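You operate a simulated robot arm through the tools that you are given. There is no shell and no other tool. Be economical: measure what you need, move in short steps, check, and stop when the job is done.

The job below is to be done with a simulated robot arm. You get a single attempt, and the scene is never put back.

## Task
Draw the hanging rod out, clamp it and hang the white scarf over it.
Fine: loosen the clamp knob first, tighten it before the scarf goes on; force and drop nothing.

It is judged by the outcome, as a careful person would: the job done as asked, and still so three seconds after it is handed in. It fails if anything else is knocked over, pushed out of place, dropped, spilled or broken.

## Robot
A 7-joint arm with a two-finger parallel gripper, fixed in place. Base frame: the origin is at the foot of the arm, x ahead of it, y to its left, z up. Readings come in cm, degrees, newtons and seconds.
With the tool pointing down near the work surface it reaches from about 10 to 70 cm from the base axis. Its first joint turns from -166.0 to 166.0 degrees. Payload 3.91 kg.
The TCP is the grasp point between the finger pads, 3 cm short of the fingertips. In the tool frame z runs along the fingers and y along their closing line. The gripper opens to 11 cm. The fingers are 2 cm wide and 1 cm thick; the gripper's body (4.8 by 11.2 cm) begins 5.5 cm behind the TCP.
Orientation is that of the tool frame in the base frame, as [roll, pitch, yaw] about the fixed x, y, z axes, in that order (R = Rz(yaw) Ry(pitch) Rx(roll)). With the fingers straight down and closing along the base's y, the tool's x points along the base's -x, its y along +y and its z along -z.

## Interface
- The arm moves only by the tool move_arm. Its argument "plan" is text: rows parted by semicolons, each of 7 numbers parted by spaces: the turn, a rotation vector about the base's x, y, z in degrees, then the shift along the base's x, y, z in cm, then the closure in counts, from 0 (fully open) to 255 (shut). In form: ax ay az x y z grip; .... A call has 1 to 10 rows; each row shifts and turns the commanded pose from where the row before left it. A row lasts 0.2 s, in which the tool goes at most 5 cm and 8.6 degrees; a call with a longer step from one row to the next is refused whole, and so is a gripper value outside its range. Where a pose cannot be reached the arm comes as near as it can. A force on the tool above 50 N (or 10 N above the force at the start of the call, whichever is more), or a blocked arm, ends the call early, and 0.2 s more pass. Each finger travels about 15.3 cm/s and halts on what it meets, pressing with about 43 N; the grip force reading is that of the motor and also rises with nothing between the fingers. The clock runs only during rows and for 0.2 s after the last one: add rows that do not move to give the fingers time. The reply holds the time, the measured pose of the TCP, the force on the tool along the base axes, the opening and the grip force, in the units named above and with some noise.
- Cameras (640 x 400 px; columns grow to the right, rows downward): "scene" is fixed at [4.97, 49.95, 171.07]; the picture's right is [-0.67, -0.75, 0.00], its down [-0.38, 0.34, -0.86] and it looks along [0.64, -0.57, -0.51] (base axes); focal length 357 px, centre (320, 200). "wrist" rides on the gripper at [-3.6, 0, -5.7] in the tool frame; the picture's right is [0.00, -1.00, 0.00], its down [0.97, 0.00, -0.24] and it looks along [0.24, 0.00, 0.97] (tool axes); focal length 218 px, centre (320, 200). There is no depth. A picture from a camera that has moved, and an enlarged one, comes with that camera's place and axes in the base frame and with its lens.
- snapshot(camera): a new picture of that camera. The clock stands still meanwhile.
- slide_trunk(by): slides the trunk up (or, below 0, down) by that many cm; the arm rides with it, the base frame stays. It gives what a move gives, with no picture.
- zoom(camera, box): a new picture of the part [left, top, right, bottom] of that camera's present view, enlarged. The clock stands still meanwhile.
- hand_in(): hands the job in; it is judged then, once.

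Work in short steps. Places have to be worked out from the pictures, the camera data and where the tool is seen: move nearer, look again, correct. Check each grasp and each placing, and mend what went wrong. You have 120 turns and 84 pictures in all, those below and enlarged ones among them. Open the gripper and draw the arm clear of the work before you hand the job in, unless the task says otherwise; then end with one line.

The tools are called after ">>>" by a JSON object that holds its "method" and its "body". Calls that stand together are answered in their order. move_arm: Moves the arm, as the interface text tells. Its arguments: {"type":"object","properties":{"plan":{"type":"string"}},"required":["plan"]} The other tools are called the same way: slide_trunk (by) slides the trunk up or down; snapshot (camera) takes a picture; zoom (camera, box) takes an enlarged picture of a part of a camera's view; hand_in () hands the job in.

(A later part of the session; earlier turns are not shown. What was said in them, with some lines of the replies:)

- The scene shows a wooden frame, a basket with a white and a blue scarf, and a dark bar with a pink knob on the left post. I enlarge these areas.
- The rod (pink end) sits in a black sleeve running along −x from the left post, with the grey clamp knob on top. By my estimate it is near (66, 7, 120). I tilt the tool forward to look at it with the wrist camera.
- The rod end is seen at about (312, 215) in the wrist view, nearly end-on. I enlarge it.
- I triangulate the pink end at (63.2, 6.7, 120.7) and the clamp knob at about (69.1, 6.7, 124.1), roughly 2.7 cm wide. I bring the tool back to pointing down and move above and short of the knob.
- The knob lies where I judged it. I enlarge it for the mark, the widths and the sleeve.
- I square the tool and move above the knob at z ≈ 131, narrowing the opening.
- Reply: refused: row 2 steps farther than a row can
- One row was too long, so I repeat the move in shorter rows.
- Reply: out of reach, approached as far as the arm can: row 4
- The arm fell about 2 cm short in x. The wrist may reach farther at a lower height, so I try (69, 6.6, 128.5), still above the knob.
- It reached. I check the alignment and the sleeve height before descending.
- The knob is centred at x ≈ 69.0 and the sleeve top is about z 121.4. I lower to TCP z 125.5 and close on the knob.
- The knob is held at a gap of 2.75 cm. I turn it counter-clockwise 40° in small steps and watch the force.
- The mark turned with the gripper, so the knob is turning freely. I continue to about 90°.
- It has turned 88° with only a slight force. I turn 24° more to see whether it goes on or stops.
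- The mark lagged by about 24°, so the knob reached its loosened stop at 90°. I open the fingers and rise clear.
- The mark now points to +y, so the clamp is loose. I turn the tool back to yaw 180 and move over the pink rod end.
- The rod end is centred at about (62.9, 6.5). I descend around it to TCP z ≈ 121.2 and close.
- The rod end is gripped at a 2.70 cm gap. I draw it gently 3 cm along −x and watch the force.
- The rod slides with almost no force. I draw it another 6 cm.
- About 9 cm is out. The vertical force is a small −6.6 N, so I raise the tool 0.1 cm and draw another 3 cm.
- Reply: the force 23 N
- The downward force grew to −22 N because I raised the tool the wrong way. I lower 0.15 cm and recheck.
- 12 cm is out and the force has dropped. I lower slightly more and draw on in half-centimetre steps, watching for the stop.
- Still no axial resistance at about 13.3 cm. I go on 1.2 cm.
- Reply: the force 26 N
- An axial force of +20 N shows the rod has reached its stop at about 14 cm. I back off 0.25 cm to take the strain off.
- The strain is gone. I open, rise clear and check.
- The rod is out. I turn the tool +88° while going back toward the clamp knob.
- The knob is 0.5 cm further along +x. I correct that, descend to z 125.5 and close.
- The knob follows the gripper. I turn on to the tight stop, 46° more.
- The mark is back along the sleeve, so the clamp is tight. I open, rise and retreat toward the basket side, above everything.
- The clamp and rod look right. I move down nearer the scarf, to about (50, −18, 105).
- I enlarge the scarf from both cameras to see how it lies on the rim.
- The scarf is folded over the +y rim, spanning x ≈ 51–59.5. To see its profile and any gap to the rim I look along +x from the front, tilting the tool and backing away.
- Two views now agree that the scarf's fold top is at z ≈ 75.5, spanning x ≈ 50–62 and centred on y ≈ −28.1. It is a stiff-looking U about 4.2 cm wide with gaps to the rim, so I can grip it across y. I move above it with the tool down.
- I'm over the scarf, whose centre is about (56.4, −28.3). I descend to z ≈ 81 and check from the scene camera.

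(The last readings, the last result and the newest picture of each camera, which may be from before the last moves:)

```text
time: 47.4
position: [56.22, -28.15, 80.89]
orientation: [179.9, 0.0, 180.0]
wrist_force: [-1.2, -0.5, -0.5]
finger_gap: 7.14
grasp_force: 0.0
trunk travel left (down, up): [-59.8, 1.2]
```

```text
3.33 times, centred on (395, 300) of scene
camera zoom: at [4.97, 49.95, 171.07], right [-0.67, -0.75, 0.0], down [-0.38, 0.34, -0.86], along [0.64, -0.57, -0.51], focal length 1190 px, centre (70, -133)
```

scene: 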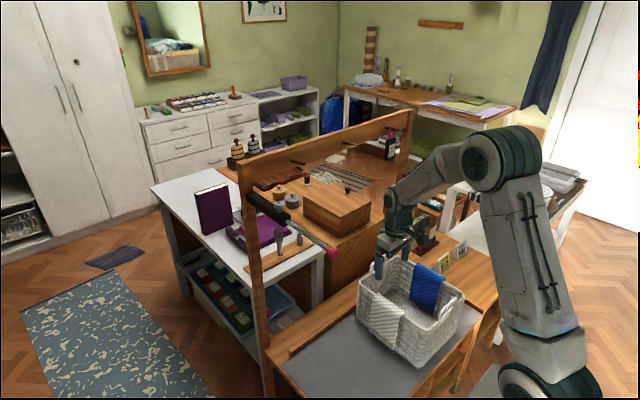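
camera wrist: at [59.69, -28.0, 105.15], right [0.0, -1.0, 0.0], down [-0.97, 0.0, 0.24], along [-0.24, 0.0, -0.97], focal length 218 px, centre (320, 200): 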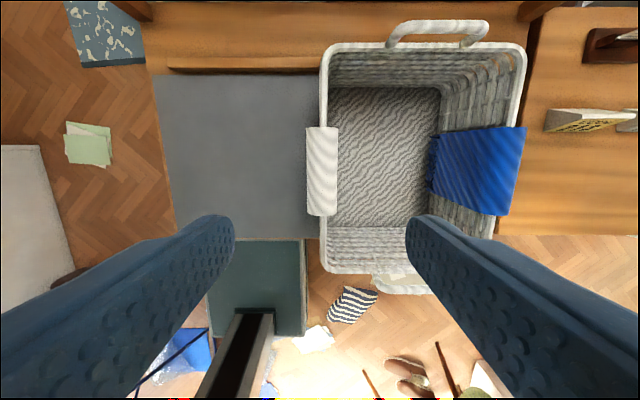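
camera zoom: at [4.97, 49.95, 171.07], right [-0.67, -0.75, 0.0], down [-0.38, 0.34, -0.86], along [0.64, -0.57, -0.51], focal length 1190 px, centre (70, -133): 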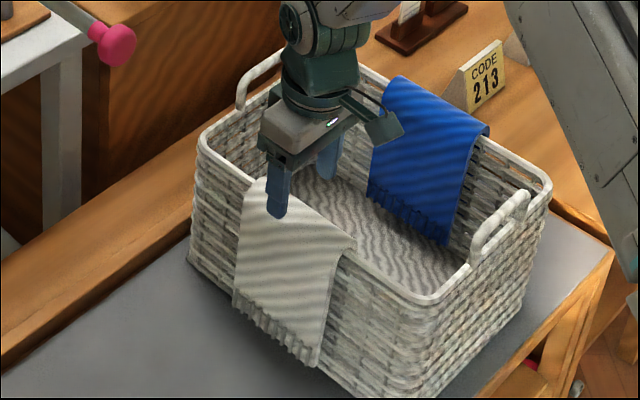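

The scarf is centred between the fingers. I go down 5.7 cm and close gently toward a 3.9 cm gap.

>>> {"method": "move_arm", "body": {"plan": "0 0 0 0.1 0 -2 90;0 0 0 0 0 -2 90;0 0 0 0 0 -1.7 90;0 0 0 0 0 0 120;0 0 0 0 0 0 145;0 0 0 0 0 0 158;0 0 0 0 0 0 165;0 0 0 0 0 0 165"}}

>>> {"method": "zoom", "body": {"camera": "scene", "box": [340, 240, 450, 360]}}

```text
time: 49.2
position: [56.31, -28.23, 75.22]
orientation: [-180.0, 0.0, -180.0]
wrist_force: [0.8, 0.1, 0.2]
finger_gap: 4.39
grasp_force: 42.6
trunk travel left (down, up): [-59.8, 1.2]
```

```text
3.33 times, centred on (395, 300) of scene
camera zoom: at [4.97, 49.95, 171.07], right [-0.67, -0.75, 0.0], down [-0.38, 0.34, -0.86], along [0.64, -0.57, -0.51], focal length 1190 px, centre (70, -133)
```

zoom: 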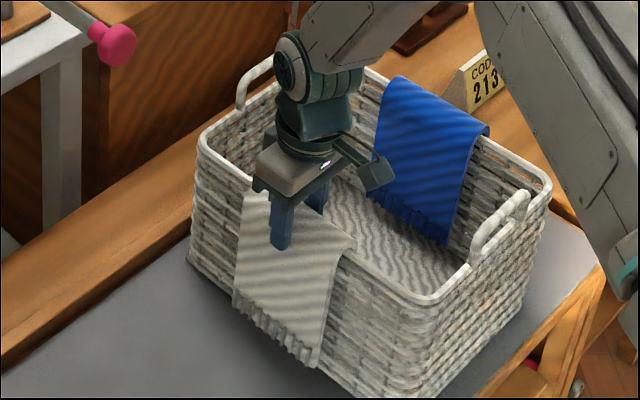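

Gripped at 4.39 cm, wider than the rim, so the scarf is stiff and the rim is free inside it. I close the command a bit more and lift 4 cm slowly.

>>> {"method": "move_arm", "body": {"plan": "0 0 0 0 0 0 185;0 0 0 0 0 0.7 185;0 0 0 0 0 1 185;0 0 0 0 0 1 185;0 0 0 0 0 1.3 185;0 0 0 0 0 0 185"}}

>>> {"method": "zoom", "body": {"camera": "scene", "box": [340, 240, 450, 360]}}

```text
time: 50.6
position: [56.21, -28.34, 79.35]
orientation: [-179.9, 0.0, -179.9]
wrist_force: [-0.4, -0.3, -0.7]
finger_gap: 4.41
grasp_force: 42.9
trunk travel left (down, up): [-59.8, 1.2]
```

```text
3.33 times, centred on (395, 300) of scene
camera zoom: at [4.97, 49.95, 171.07], right [-0.67, -0.75, 0.0], down [-0.38, 0.34, -0.86], along [0.64, -0.57, -0.51], focal length 1190 px, centre (70, -133)
```

zoom: 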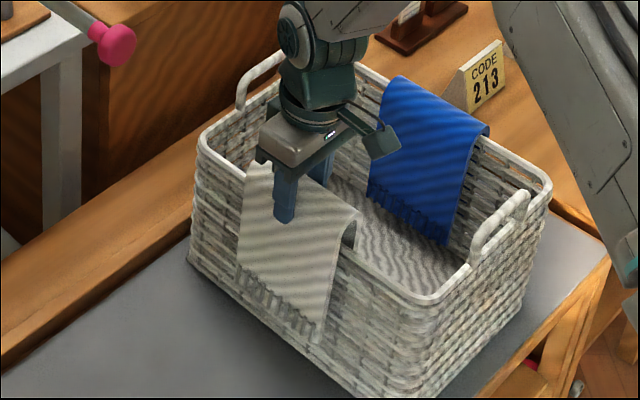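

The scarf rises and the basket stays put. I go straight up another 20 cm, slowly at first.

>>> {"method": "move_arm", "body": {"plan": "0 0 0 0 0 1.5 185;0 0 0 0 0 2 185;0 0 0 0 0 2 185;0 0 0 0 0 2 185;0 0 0 0 0 2.5 185;0 0 0 0 0 2.5 185;0 0 0 0 0 2.5 185;0 0 0 0 0 2.5 185;0 0 0 0 0 2.5 185;0 0 0 0 0 0 185"}}

>>> {"method": "snapshot", "body": {"camera": "scene"}}

```text
time: 52.8
position: [56.19, -28.16, 99.29]
orientation: [-180.0, 0.0, -180.0]
wrist_force: [0.8, -0.8, -0.6]
finger_gap: 4.42
grasp_force: 43.0
trunk travel left (down, up): [-59.8, 1.2]
```

```text
40 pictures are left
```

scene: 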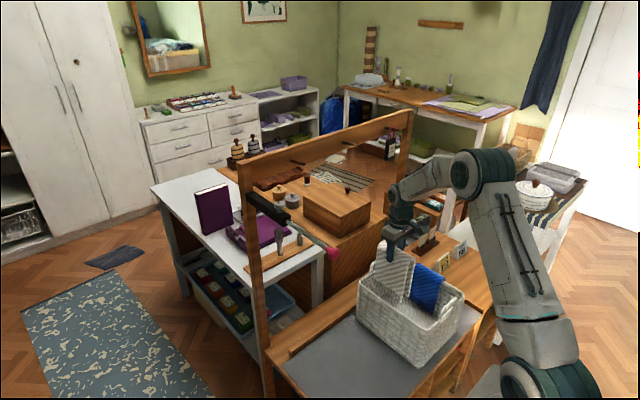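

The scarf is clear of the basket. I rise to about z 143, pulling in slightly to stay within reach.

>>> {"method": "move_arm", "body": {"plan": "0 0 0 -0.6 0 3 185;0 0 0 -0.6 0 4 185;0 0 0 -0.6 0 4.6 185;0 0 0 -0.6 0 4.6 185;0 0 0 -0.6 0 4.6 185;0 0 0 -0.6 0 4.6 185;0 0 0 -0.6 0 4.6 185;0 0 0 -0.6 0 4.6 185;0 0 0 -0.6 0 4.6 185;0 0 0 -0.6 0 4 185"}}

>>> {"method": "snapshot", "body": {"camera": "scene"}}

```text
time: 55.0
position: [50.39, -28.24, 142.38]
orientation: [179.9, 0.0, 180.0]
wrist_force: [0.1, -0.6, -1.7]
finger_gap: 4.44
grasp_force: 42.8
trunk travel left (down, up): [-59.8, 1.2]
```

```text
39 pictures are left
```

scene: 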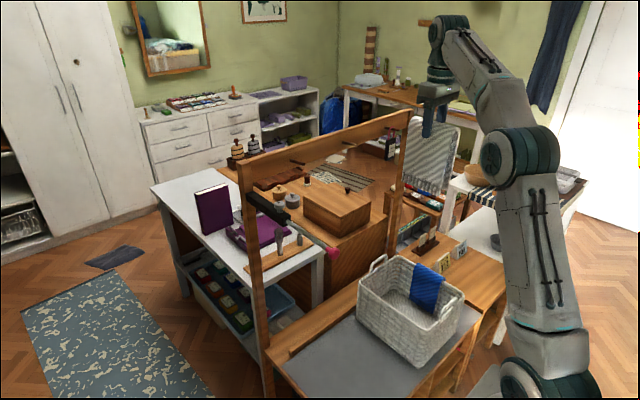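

I check the scarf's hang and its lowest edge.

>>> {"method": "zoom", "body": {"camera": "scene", "box": [380, 70, 490, 210]}}

```text
2.86 times, centred on (435, 140) of scene
camera zoom: at [4.97, 49.95, 171.07], right [-0.67, -0.75, 0.0], down [-0.38, 0.34, -0.86], along [0.64, -0.57, -0.51], focal length 1020 px, centre (-9, 371)
```

zoom: 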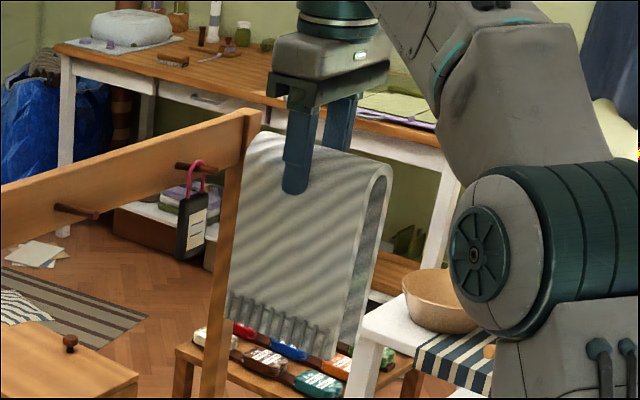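

The lowest fringe is about 17.2 cm below the TCP (z ≈ 125), clear above the rod. I carry it over to (58.4, 6.5).

>>> {"method": "move_arm", "body": {"plan": "0 0 0 0.6 2.5 0.2 185;0 0 0 1 4.2 0.1 185;0 0 0 1 4.2 0 185;0 0 0 1 4.2 0 185;0 0 0 1 4.2 0 185;0 0 0 1 4.2 0 185;0 0 0 1 4.2 0 185;0 0 0 0.8 4.2 0 185;0 0 0 0.6 2.8 0 185;0 0 0 0 0 0 185"}}

>>> {"method": "snapshot", "body": {"camera": "wrist"}}

>>> {"method": "zoom", "body": {"camera": "scene", "box": [230, 60, 390, 270]}}

```text
time: 57.2
position: [58.33, 6.53, 142.77]
orientation: [180.0, 0.1, 180.0]
wrist_force: [-0.1, 0.3, -1.3]
finger_gap: 4.4
grasp_force: 43.1
trunk travel left (down, up): [-59.8, 1.2]
```

```text
37 pictures are left
camera wrist: at [61.87, 6.47, 148.43], right [0.0, -1.0, 0.0], down [-0.97, 0.0, 0.24], along [-0.24, 0.0, -0.97], focal length 218 px, centre (320, 200)
```

wrist: 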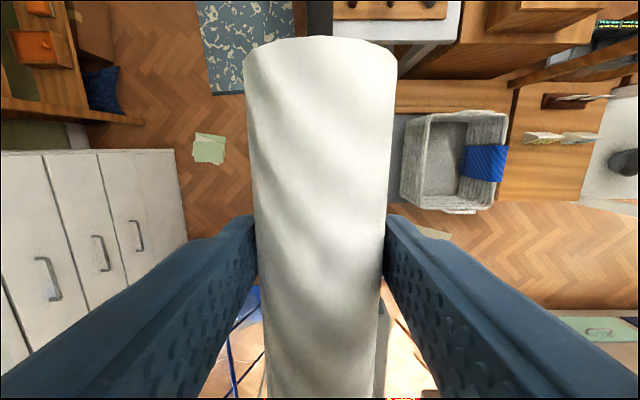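

```text
1.90 times, centred on (310, 165) of scene
camera zoom: at [4.97, 49.95, 171.07], right [-0.67, -0.75, 0.0], down [-0.38, 0.34, -0.86], along [0.64, -0.57, -0.51], focal length 680 px, centre (339, 267)
```

zoom: 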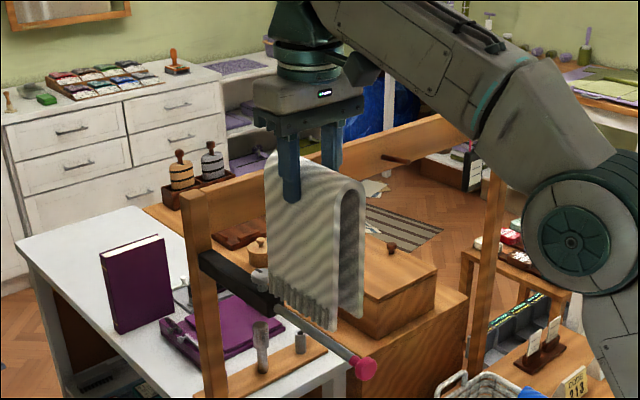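

The scarf's ends fall at x ≈ 52.1 and 64.1, between the rod end and the sleeve. I lower 2.3 cm until the hem is just above the rod and check the straddle.

>>> {"method": "move_arm", "body": {"plan": "0 0 0 0.25 0 -1 185;0 0 0 0 0 -1.3 185;0 0 0 0 0 0 185"}}

>>> {"method": "zoom", "body": {"camera": "scene", "box": [270, 140, 350, 260]}}

```text
time: 58.0
position: [58.59, 6.56, 140.54]
orientation: [179.9, 0.0, 180.0]
wrist_force: [0.2, 0.4, -0.4]
finger_gap: 4.4
grasp_force: 42.7
trunk travel left (down, up): [-59.8, 1.2]
```

```text
3.33 times, centred on (310, 200) of scene
camera zoom: at [4.97, 49.95, 171.07], right [-0.67, -0.75, 0.0], down [-0.38, 0.34, -0.86], along [0.64, -0.57, -0.51], focal length 1190 px, centre (353, 200)
```

zoom: 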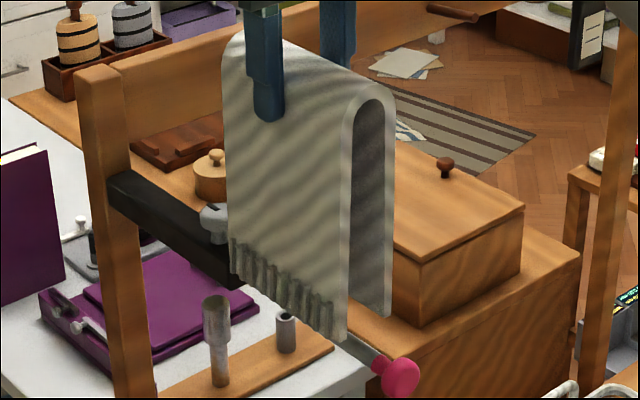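

The two flaps straddle the rod at y ≈ 8.3 and 4.6, with the rod at 6.5. I lower straight down in small steps.

>>> {"method": "move_arm", "body": {"plan": "0 0 0 0 0 -1 185;0 0 0 0 0 -1.5 185;0 0 0 0 0 -2 185;0 0 0 0 0 -2 185;0 0 0 0 0 -2 185;0 0 0 0 0 -2 185;0 0 0 0 0 0 185"}}

>>> {"method": "zoom", "body": {"camera": "scene", "box": [270, 140, 350, 260]}}

```text
time: 59.6
position: [58.54, 6.53, 129.92]
orientation: [-180.0, 0.0, 180.0]
wrist_force: [-0.3, 0.6, -1.4]
finger_gap: 4.39
grasp_force: 43.2
trunk travel left (down, up): [-59.8, 1.2]
```

```text
3.33 times, centred on (310, 200) of scene
camera zoom: at [4.97, 49.95, 171.07], right [-0.67, -0.75, 0.0], down [-0.38, 0.34, -0.86], along [0.64, -0.57, -0.51], focal length 1190 px, centre (353, 200)
```

zoom: 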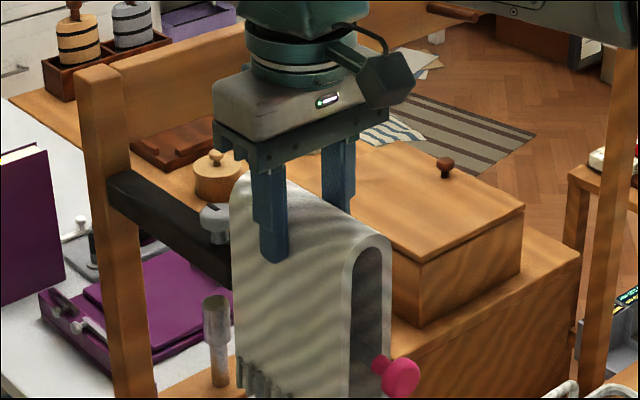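

The rod is inside the fold. I lower on to z ≈ 123, then slower.

>>> {"method": "move_arm", "body": {"plan": "0 0 0 0 0 -1.5 185;0 0 0 0 0 -2 185;0 0 0 0 0 -2 185;0 0 0 0 0 -1.2 185;0 0 0 0 0 0 185"}}

>>> {"method": "zoom", "body": {"camera": "scene", "box": [280, 170, 360, 290]}}

```text
time: 60.8
position: [58.54, 6.6, 123.33]
orientation: [-180.0, 0.0, 180.0]
wrist_force: [0.8, -0.1, -1.6]
finger_gap: 4.4
grasp_force: 42.9
trunk travel left (down, up): [-59.8, 1.2]
```

```text
3.33 times, centred on (320, 230) of scene
camera zoom: at [4.97, 49.95, 171.07], right [-0.67, -0.75, 0.0], down [-0.38, 0.34, -0.86], along [0.64, -0.57, -0.51], focal length 1190 px, centre (320, 100)
```

zoom: 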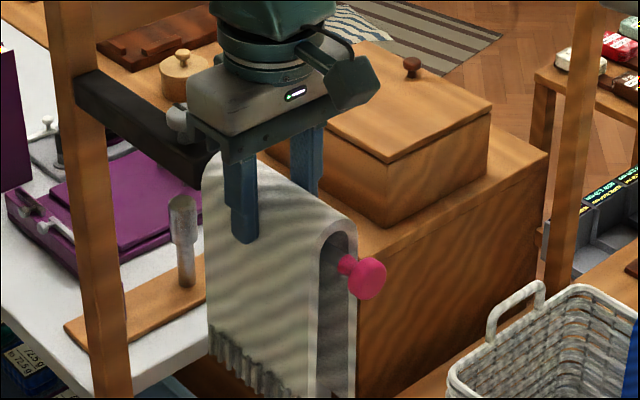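

There is about 1.5 cm still to go. I lower in 0.4 cm steps watching the vertical force.

>>> {"method": "move_arm", "body": {"plan": "0 0 0 0 0 -0.4 185;0 0 0 0 0 -0.4 185;0 0 0 0 0 -0.3 185;0 0 0 0 0 0 185"}}

>>> {"method": "zoom", "body": {"camera": "scene", "box": [300, 210, 350, 270]}}

```text
time: 61.8
position: [58.39, 6.47, 122.19]
orientation: [180.0, 0.1, -180.0]
wrist_force: [-0.2, -0.1, -0.3]
finger_gap: 4.42
grasp_force: 43.4
trunk travel left (down, up): [-59.8, 1.2]
```

```text
6.67 times, centred on (325, 240) of scene
camera zoom: at [4.97, 49.95, 171.07], right [-0.67, -0.75, 0.0], down [-0.38, 0.34, -0.86], along [0.64, -0.57, -0.51], focal length 2381 px, centre (287, -67)
```

zoom: 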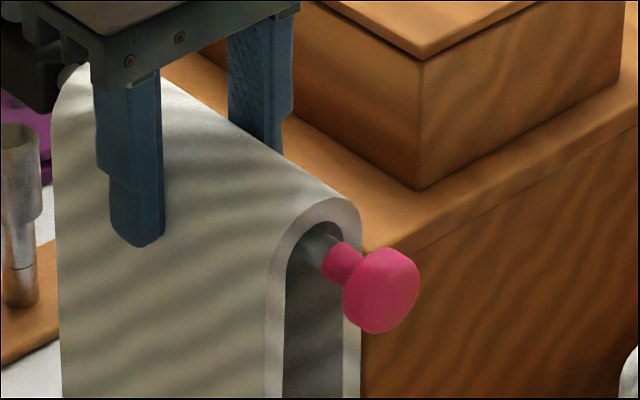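

Only a small gap remains. I lower in 0.15 cm steps until the force shows contact.

>>> {"method": "move_arm", "body": {"plan": "0 0 0 0 0 -0.15 185;0 0 0 0 0 -0.15 185;0 0 0 0 0 0 185"}}

>>> {"method": "zoom", "body": {"camera": "scene", "box": [315, 230, 345, 260]}}

```text
time: 62.6
position: [58.46, 6.5, 121.88]
orientation: [180.0, 0.0, 180.0]
wrist_force: [0.1, 0.0, 0.2]
finger_gap: 4.4
grasp_force: 43.4
trunk travel left (down, up): [-59.8, 1.2]
```

```text
13.33 times, centred on (330, 245) of scene
camera zoom: at [4.97, 49.95, 171.07], right [-0.67, -0.75, 0.0], down [-0.38, 0.34, -0.86], along [0.64, -0.57, -0.51], focal length 4762 px, centre (187, -400)
```

zoom: 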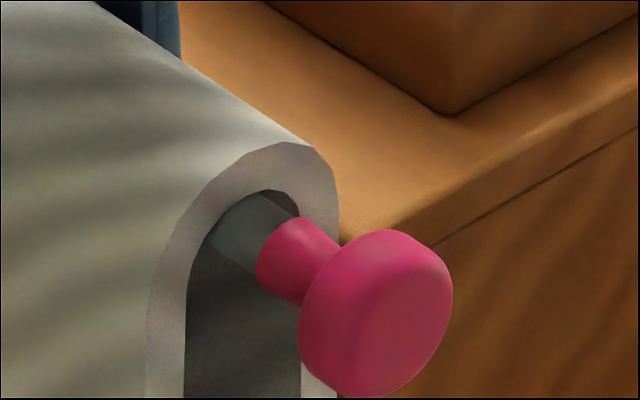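

A few millimetres remain. I continue in 0.12 cm steps.

>>> {"method": "move_arm", "body": {"plan": "0 0 0 0 0 -0.12 185;0 0 0 0 0 0 185"}}

>>> {"method": "move_arm", "body": {"plan": "0 0 0 0 0 -0.12 185;0 0 0 0 0 0 185"}}

>>> {"method": "zoom", "body": {"camera": "scene", "box": [315, 230, 345, 260]}}

```text
time: 63.2
position: [58.52, 6.55, 121.81]
orientation: [179.9, 0.1, -179.9]
wrist_force: [1.6, 0.7, 9.4]
finger_gap: 4.4
grasp_force: 43.4
trunk travel left (down, up): [-59.8, 1.2]
```

```text
time: 63.8
position: [58.27, 6.62, 121.81]
orientation: [-180.0, 0.2, 179.9]
wrist_force: [4.4, 0.7, 23.3]
finger_gap: 4.41
grasp_force: 43.2
trunk travel left (down, up): [-59.8, 1.2]
```

```text
13.33 times, centred on (330, 245) of scene
camera zoom: at [4.97, 49.95, 171.07], right [-0.67, -0.75, 0.0], down [-0.38, 0.34, -0.86], along [0.64, -0.57, -0.51], focal length 4762 px, centre (187, -400)
```

zoom: 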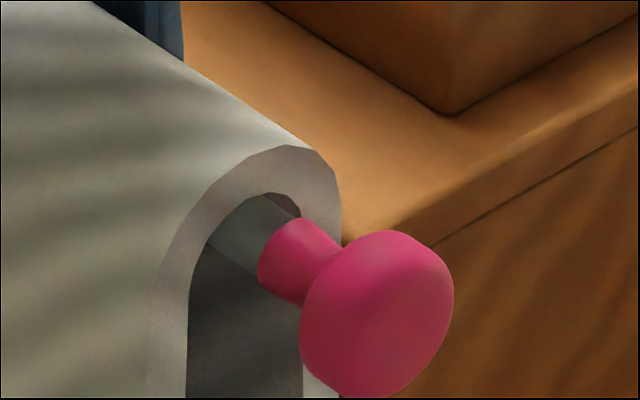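

The scarf rests on the rod (23 N upward). I back up 0.2 cm to ease that, then open the fingers slowly, just enough to clear.

>>> {"method": "move_arm", "body": {"plan": "0 0 0 0 0 0.2 185;0 0 0 0 0 0 185"}}

>>> {"method": "move_arm", "body": {"plan": "0 0 0 0 0 0 160;0 0 0 0 0 0 145;0 0 0 0 0 0 130;0 0 0 0 0 0 115;0 0 0 0 0 0 115;0 0 0 0 0 0 115"}}

>>> {"method": "zoom", "body": {"camera": "scene", "box": [280, 170, 360, 290]}}

```text
time: 64.4
position: [58.5, 6.51, 121.82]
orientation: [179.8, 0.1, -180.0]
wrist_force: [2.2, 0.1, 11.7]
finger_gap: 4.44
grasp_force: 42.9
trunk travel left (down, up): [-59.8, 1.2]
```

```text
time: 65.8
position: [58.41, 6.59, 121.89]
orientation: [179.9, 0.0, 179.9]
wrist_force: [0.2, 0.1, 0.7]
finger_gap: 6.07
grasp_force: 0.1
trunk travel left (down, up): [-59.8, 1.2]
```

```text
3.33 times, centred on (320, 230) of scene
camera zoom: at [4.97, 49.95, 171.07], right [-0.67, -0.75, 0.0], down [-0.38, 0.34, -0.86], along [0.64, -0.57, -0.51], focal length 1190 px, centre (320, 100)
```

zoom: 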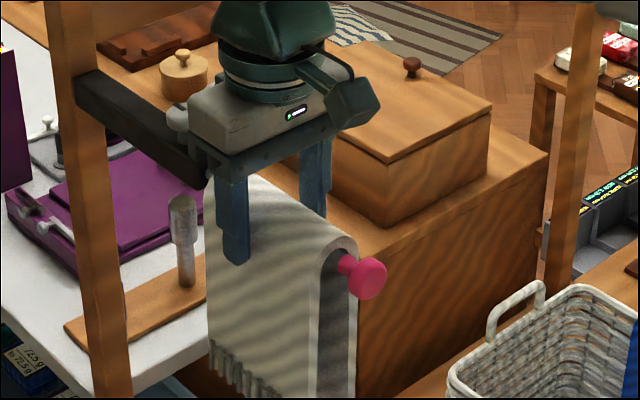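

The scarf hangs on the rod and the fingers are free of it. I open slightly more and rise straight up.

>>> {"method": "move_arm", "body": {"plan": "0 0 0 0 0 0 95;0 0 0 0 0 0.8 95;0 0 0 0 0 1.5 95;0 0 0 0 0 2 95;0 0 0 0 0 3 95;0 0 0 0 0 3 95;0 0 0 -2 0 3 60;0 0 0 -3.5 0 2 0;0 0 0 -4 0 1 0;0 0 0 -4 0 0 0"}}

>>> {"method": "zoom", "body": {"camera": "scene", "box": [240, 140, 380, 300]}}

>>> {"method": "snapshot", "body": {"camera": "scene"}}

```text
time: 68.0
position: [44.71, 6.5, 138.16]
orientation: [180.0, 0.2, 180.0]
wrist_force: [-0.7, -0.1, -0.1]
finger_gap: 10.98
grasp_force: 0.0
trunk travel left (down, up): [-59.8, 1.2]
```

```text
2.50 times, centred on (310, 220) of scene
camera zoom: at [4.97, 49.95, 171.07], right [-0.67, -0.75, 0.0], down [-0.38, 0.34, -0.86], along [0.64, -0.57, -0.51], focal length 893 px, centre (345, 150)
```

zoom: 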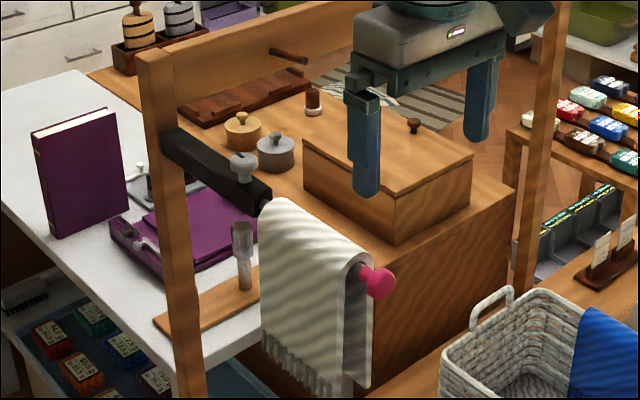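

```text
27 pictures are left
```

scene: 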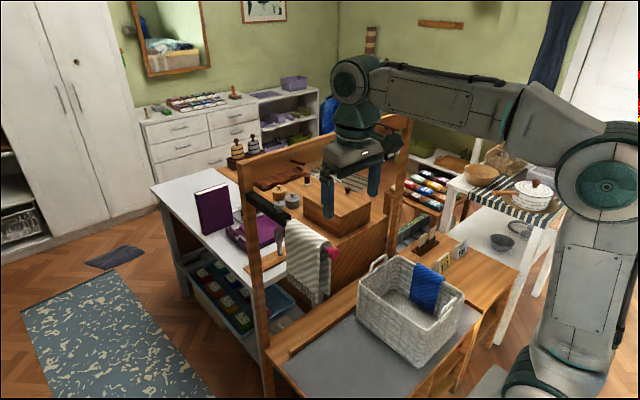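

The scarf hangs straight on the drawn-out, clamped rod. I draw the arm further clear and check that it stays still.

>>> {"method": "move_arm", "body": {"plan": "0 0 0 -3 0 2 0;0 0 0 -3 0 2 0;0 0 0 -3 0 2 0;0 0 0 0 0 2 0;0 0 0 0 0 0 0;0 0 0 0 0 0 0;0 0 0 0 0 0 0"}}

>>> {"method": "zoom", "body": {"camera": "scene", "box": [240, 170, 360, 300]}}

```text
time: 69.6
position: [36.15, 6.45, 146.15]
orientation: [180.0, 0.0, -179.9]
wrist_force: [-0.1, 0.3, 0.0]
finger_gap: 11.02
grasp_force: 0.1
trunk travel left (down, up): [-59.8, 1.2]
```

```text
3.08 times, centred on (300, 235) of scene
camera zoom: at [4.97, 49.95, 171.07], right [-0.67, -0.75, 0.0], down [-0.38, 0.34, -0.86], along [0.64, -0.57, -0.51], focal length 1099 px, centre (382, 92)
```

zoom: 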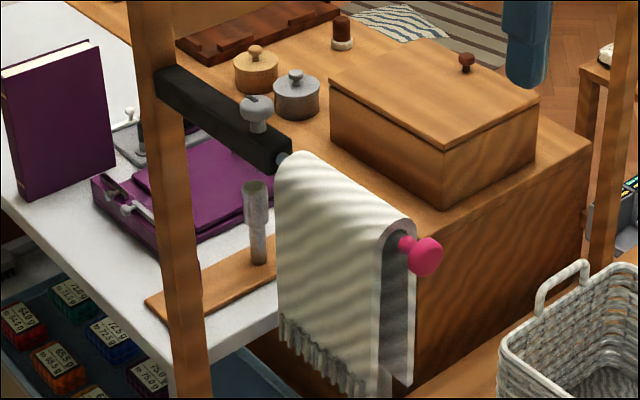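

All is still: the clamp mark is in the tight position and the scarf hangs steadily. I hand the job in.

>>> {"method": "hand_in", "body": {}}

```text
The job is handed in.
```

The rod is drawn out about 14 cm to its stop and clamped tight, and the white scarf hangs over it, with nothing dropped or knocked out of place in the last pictures.
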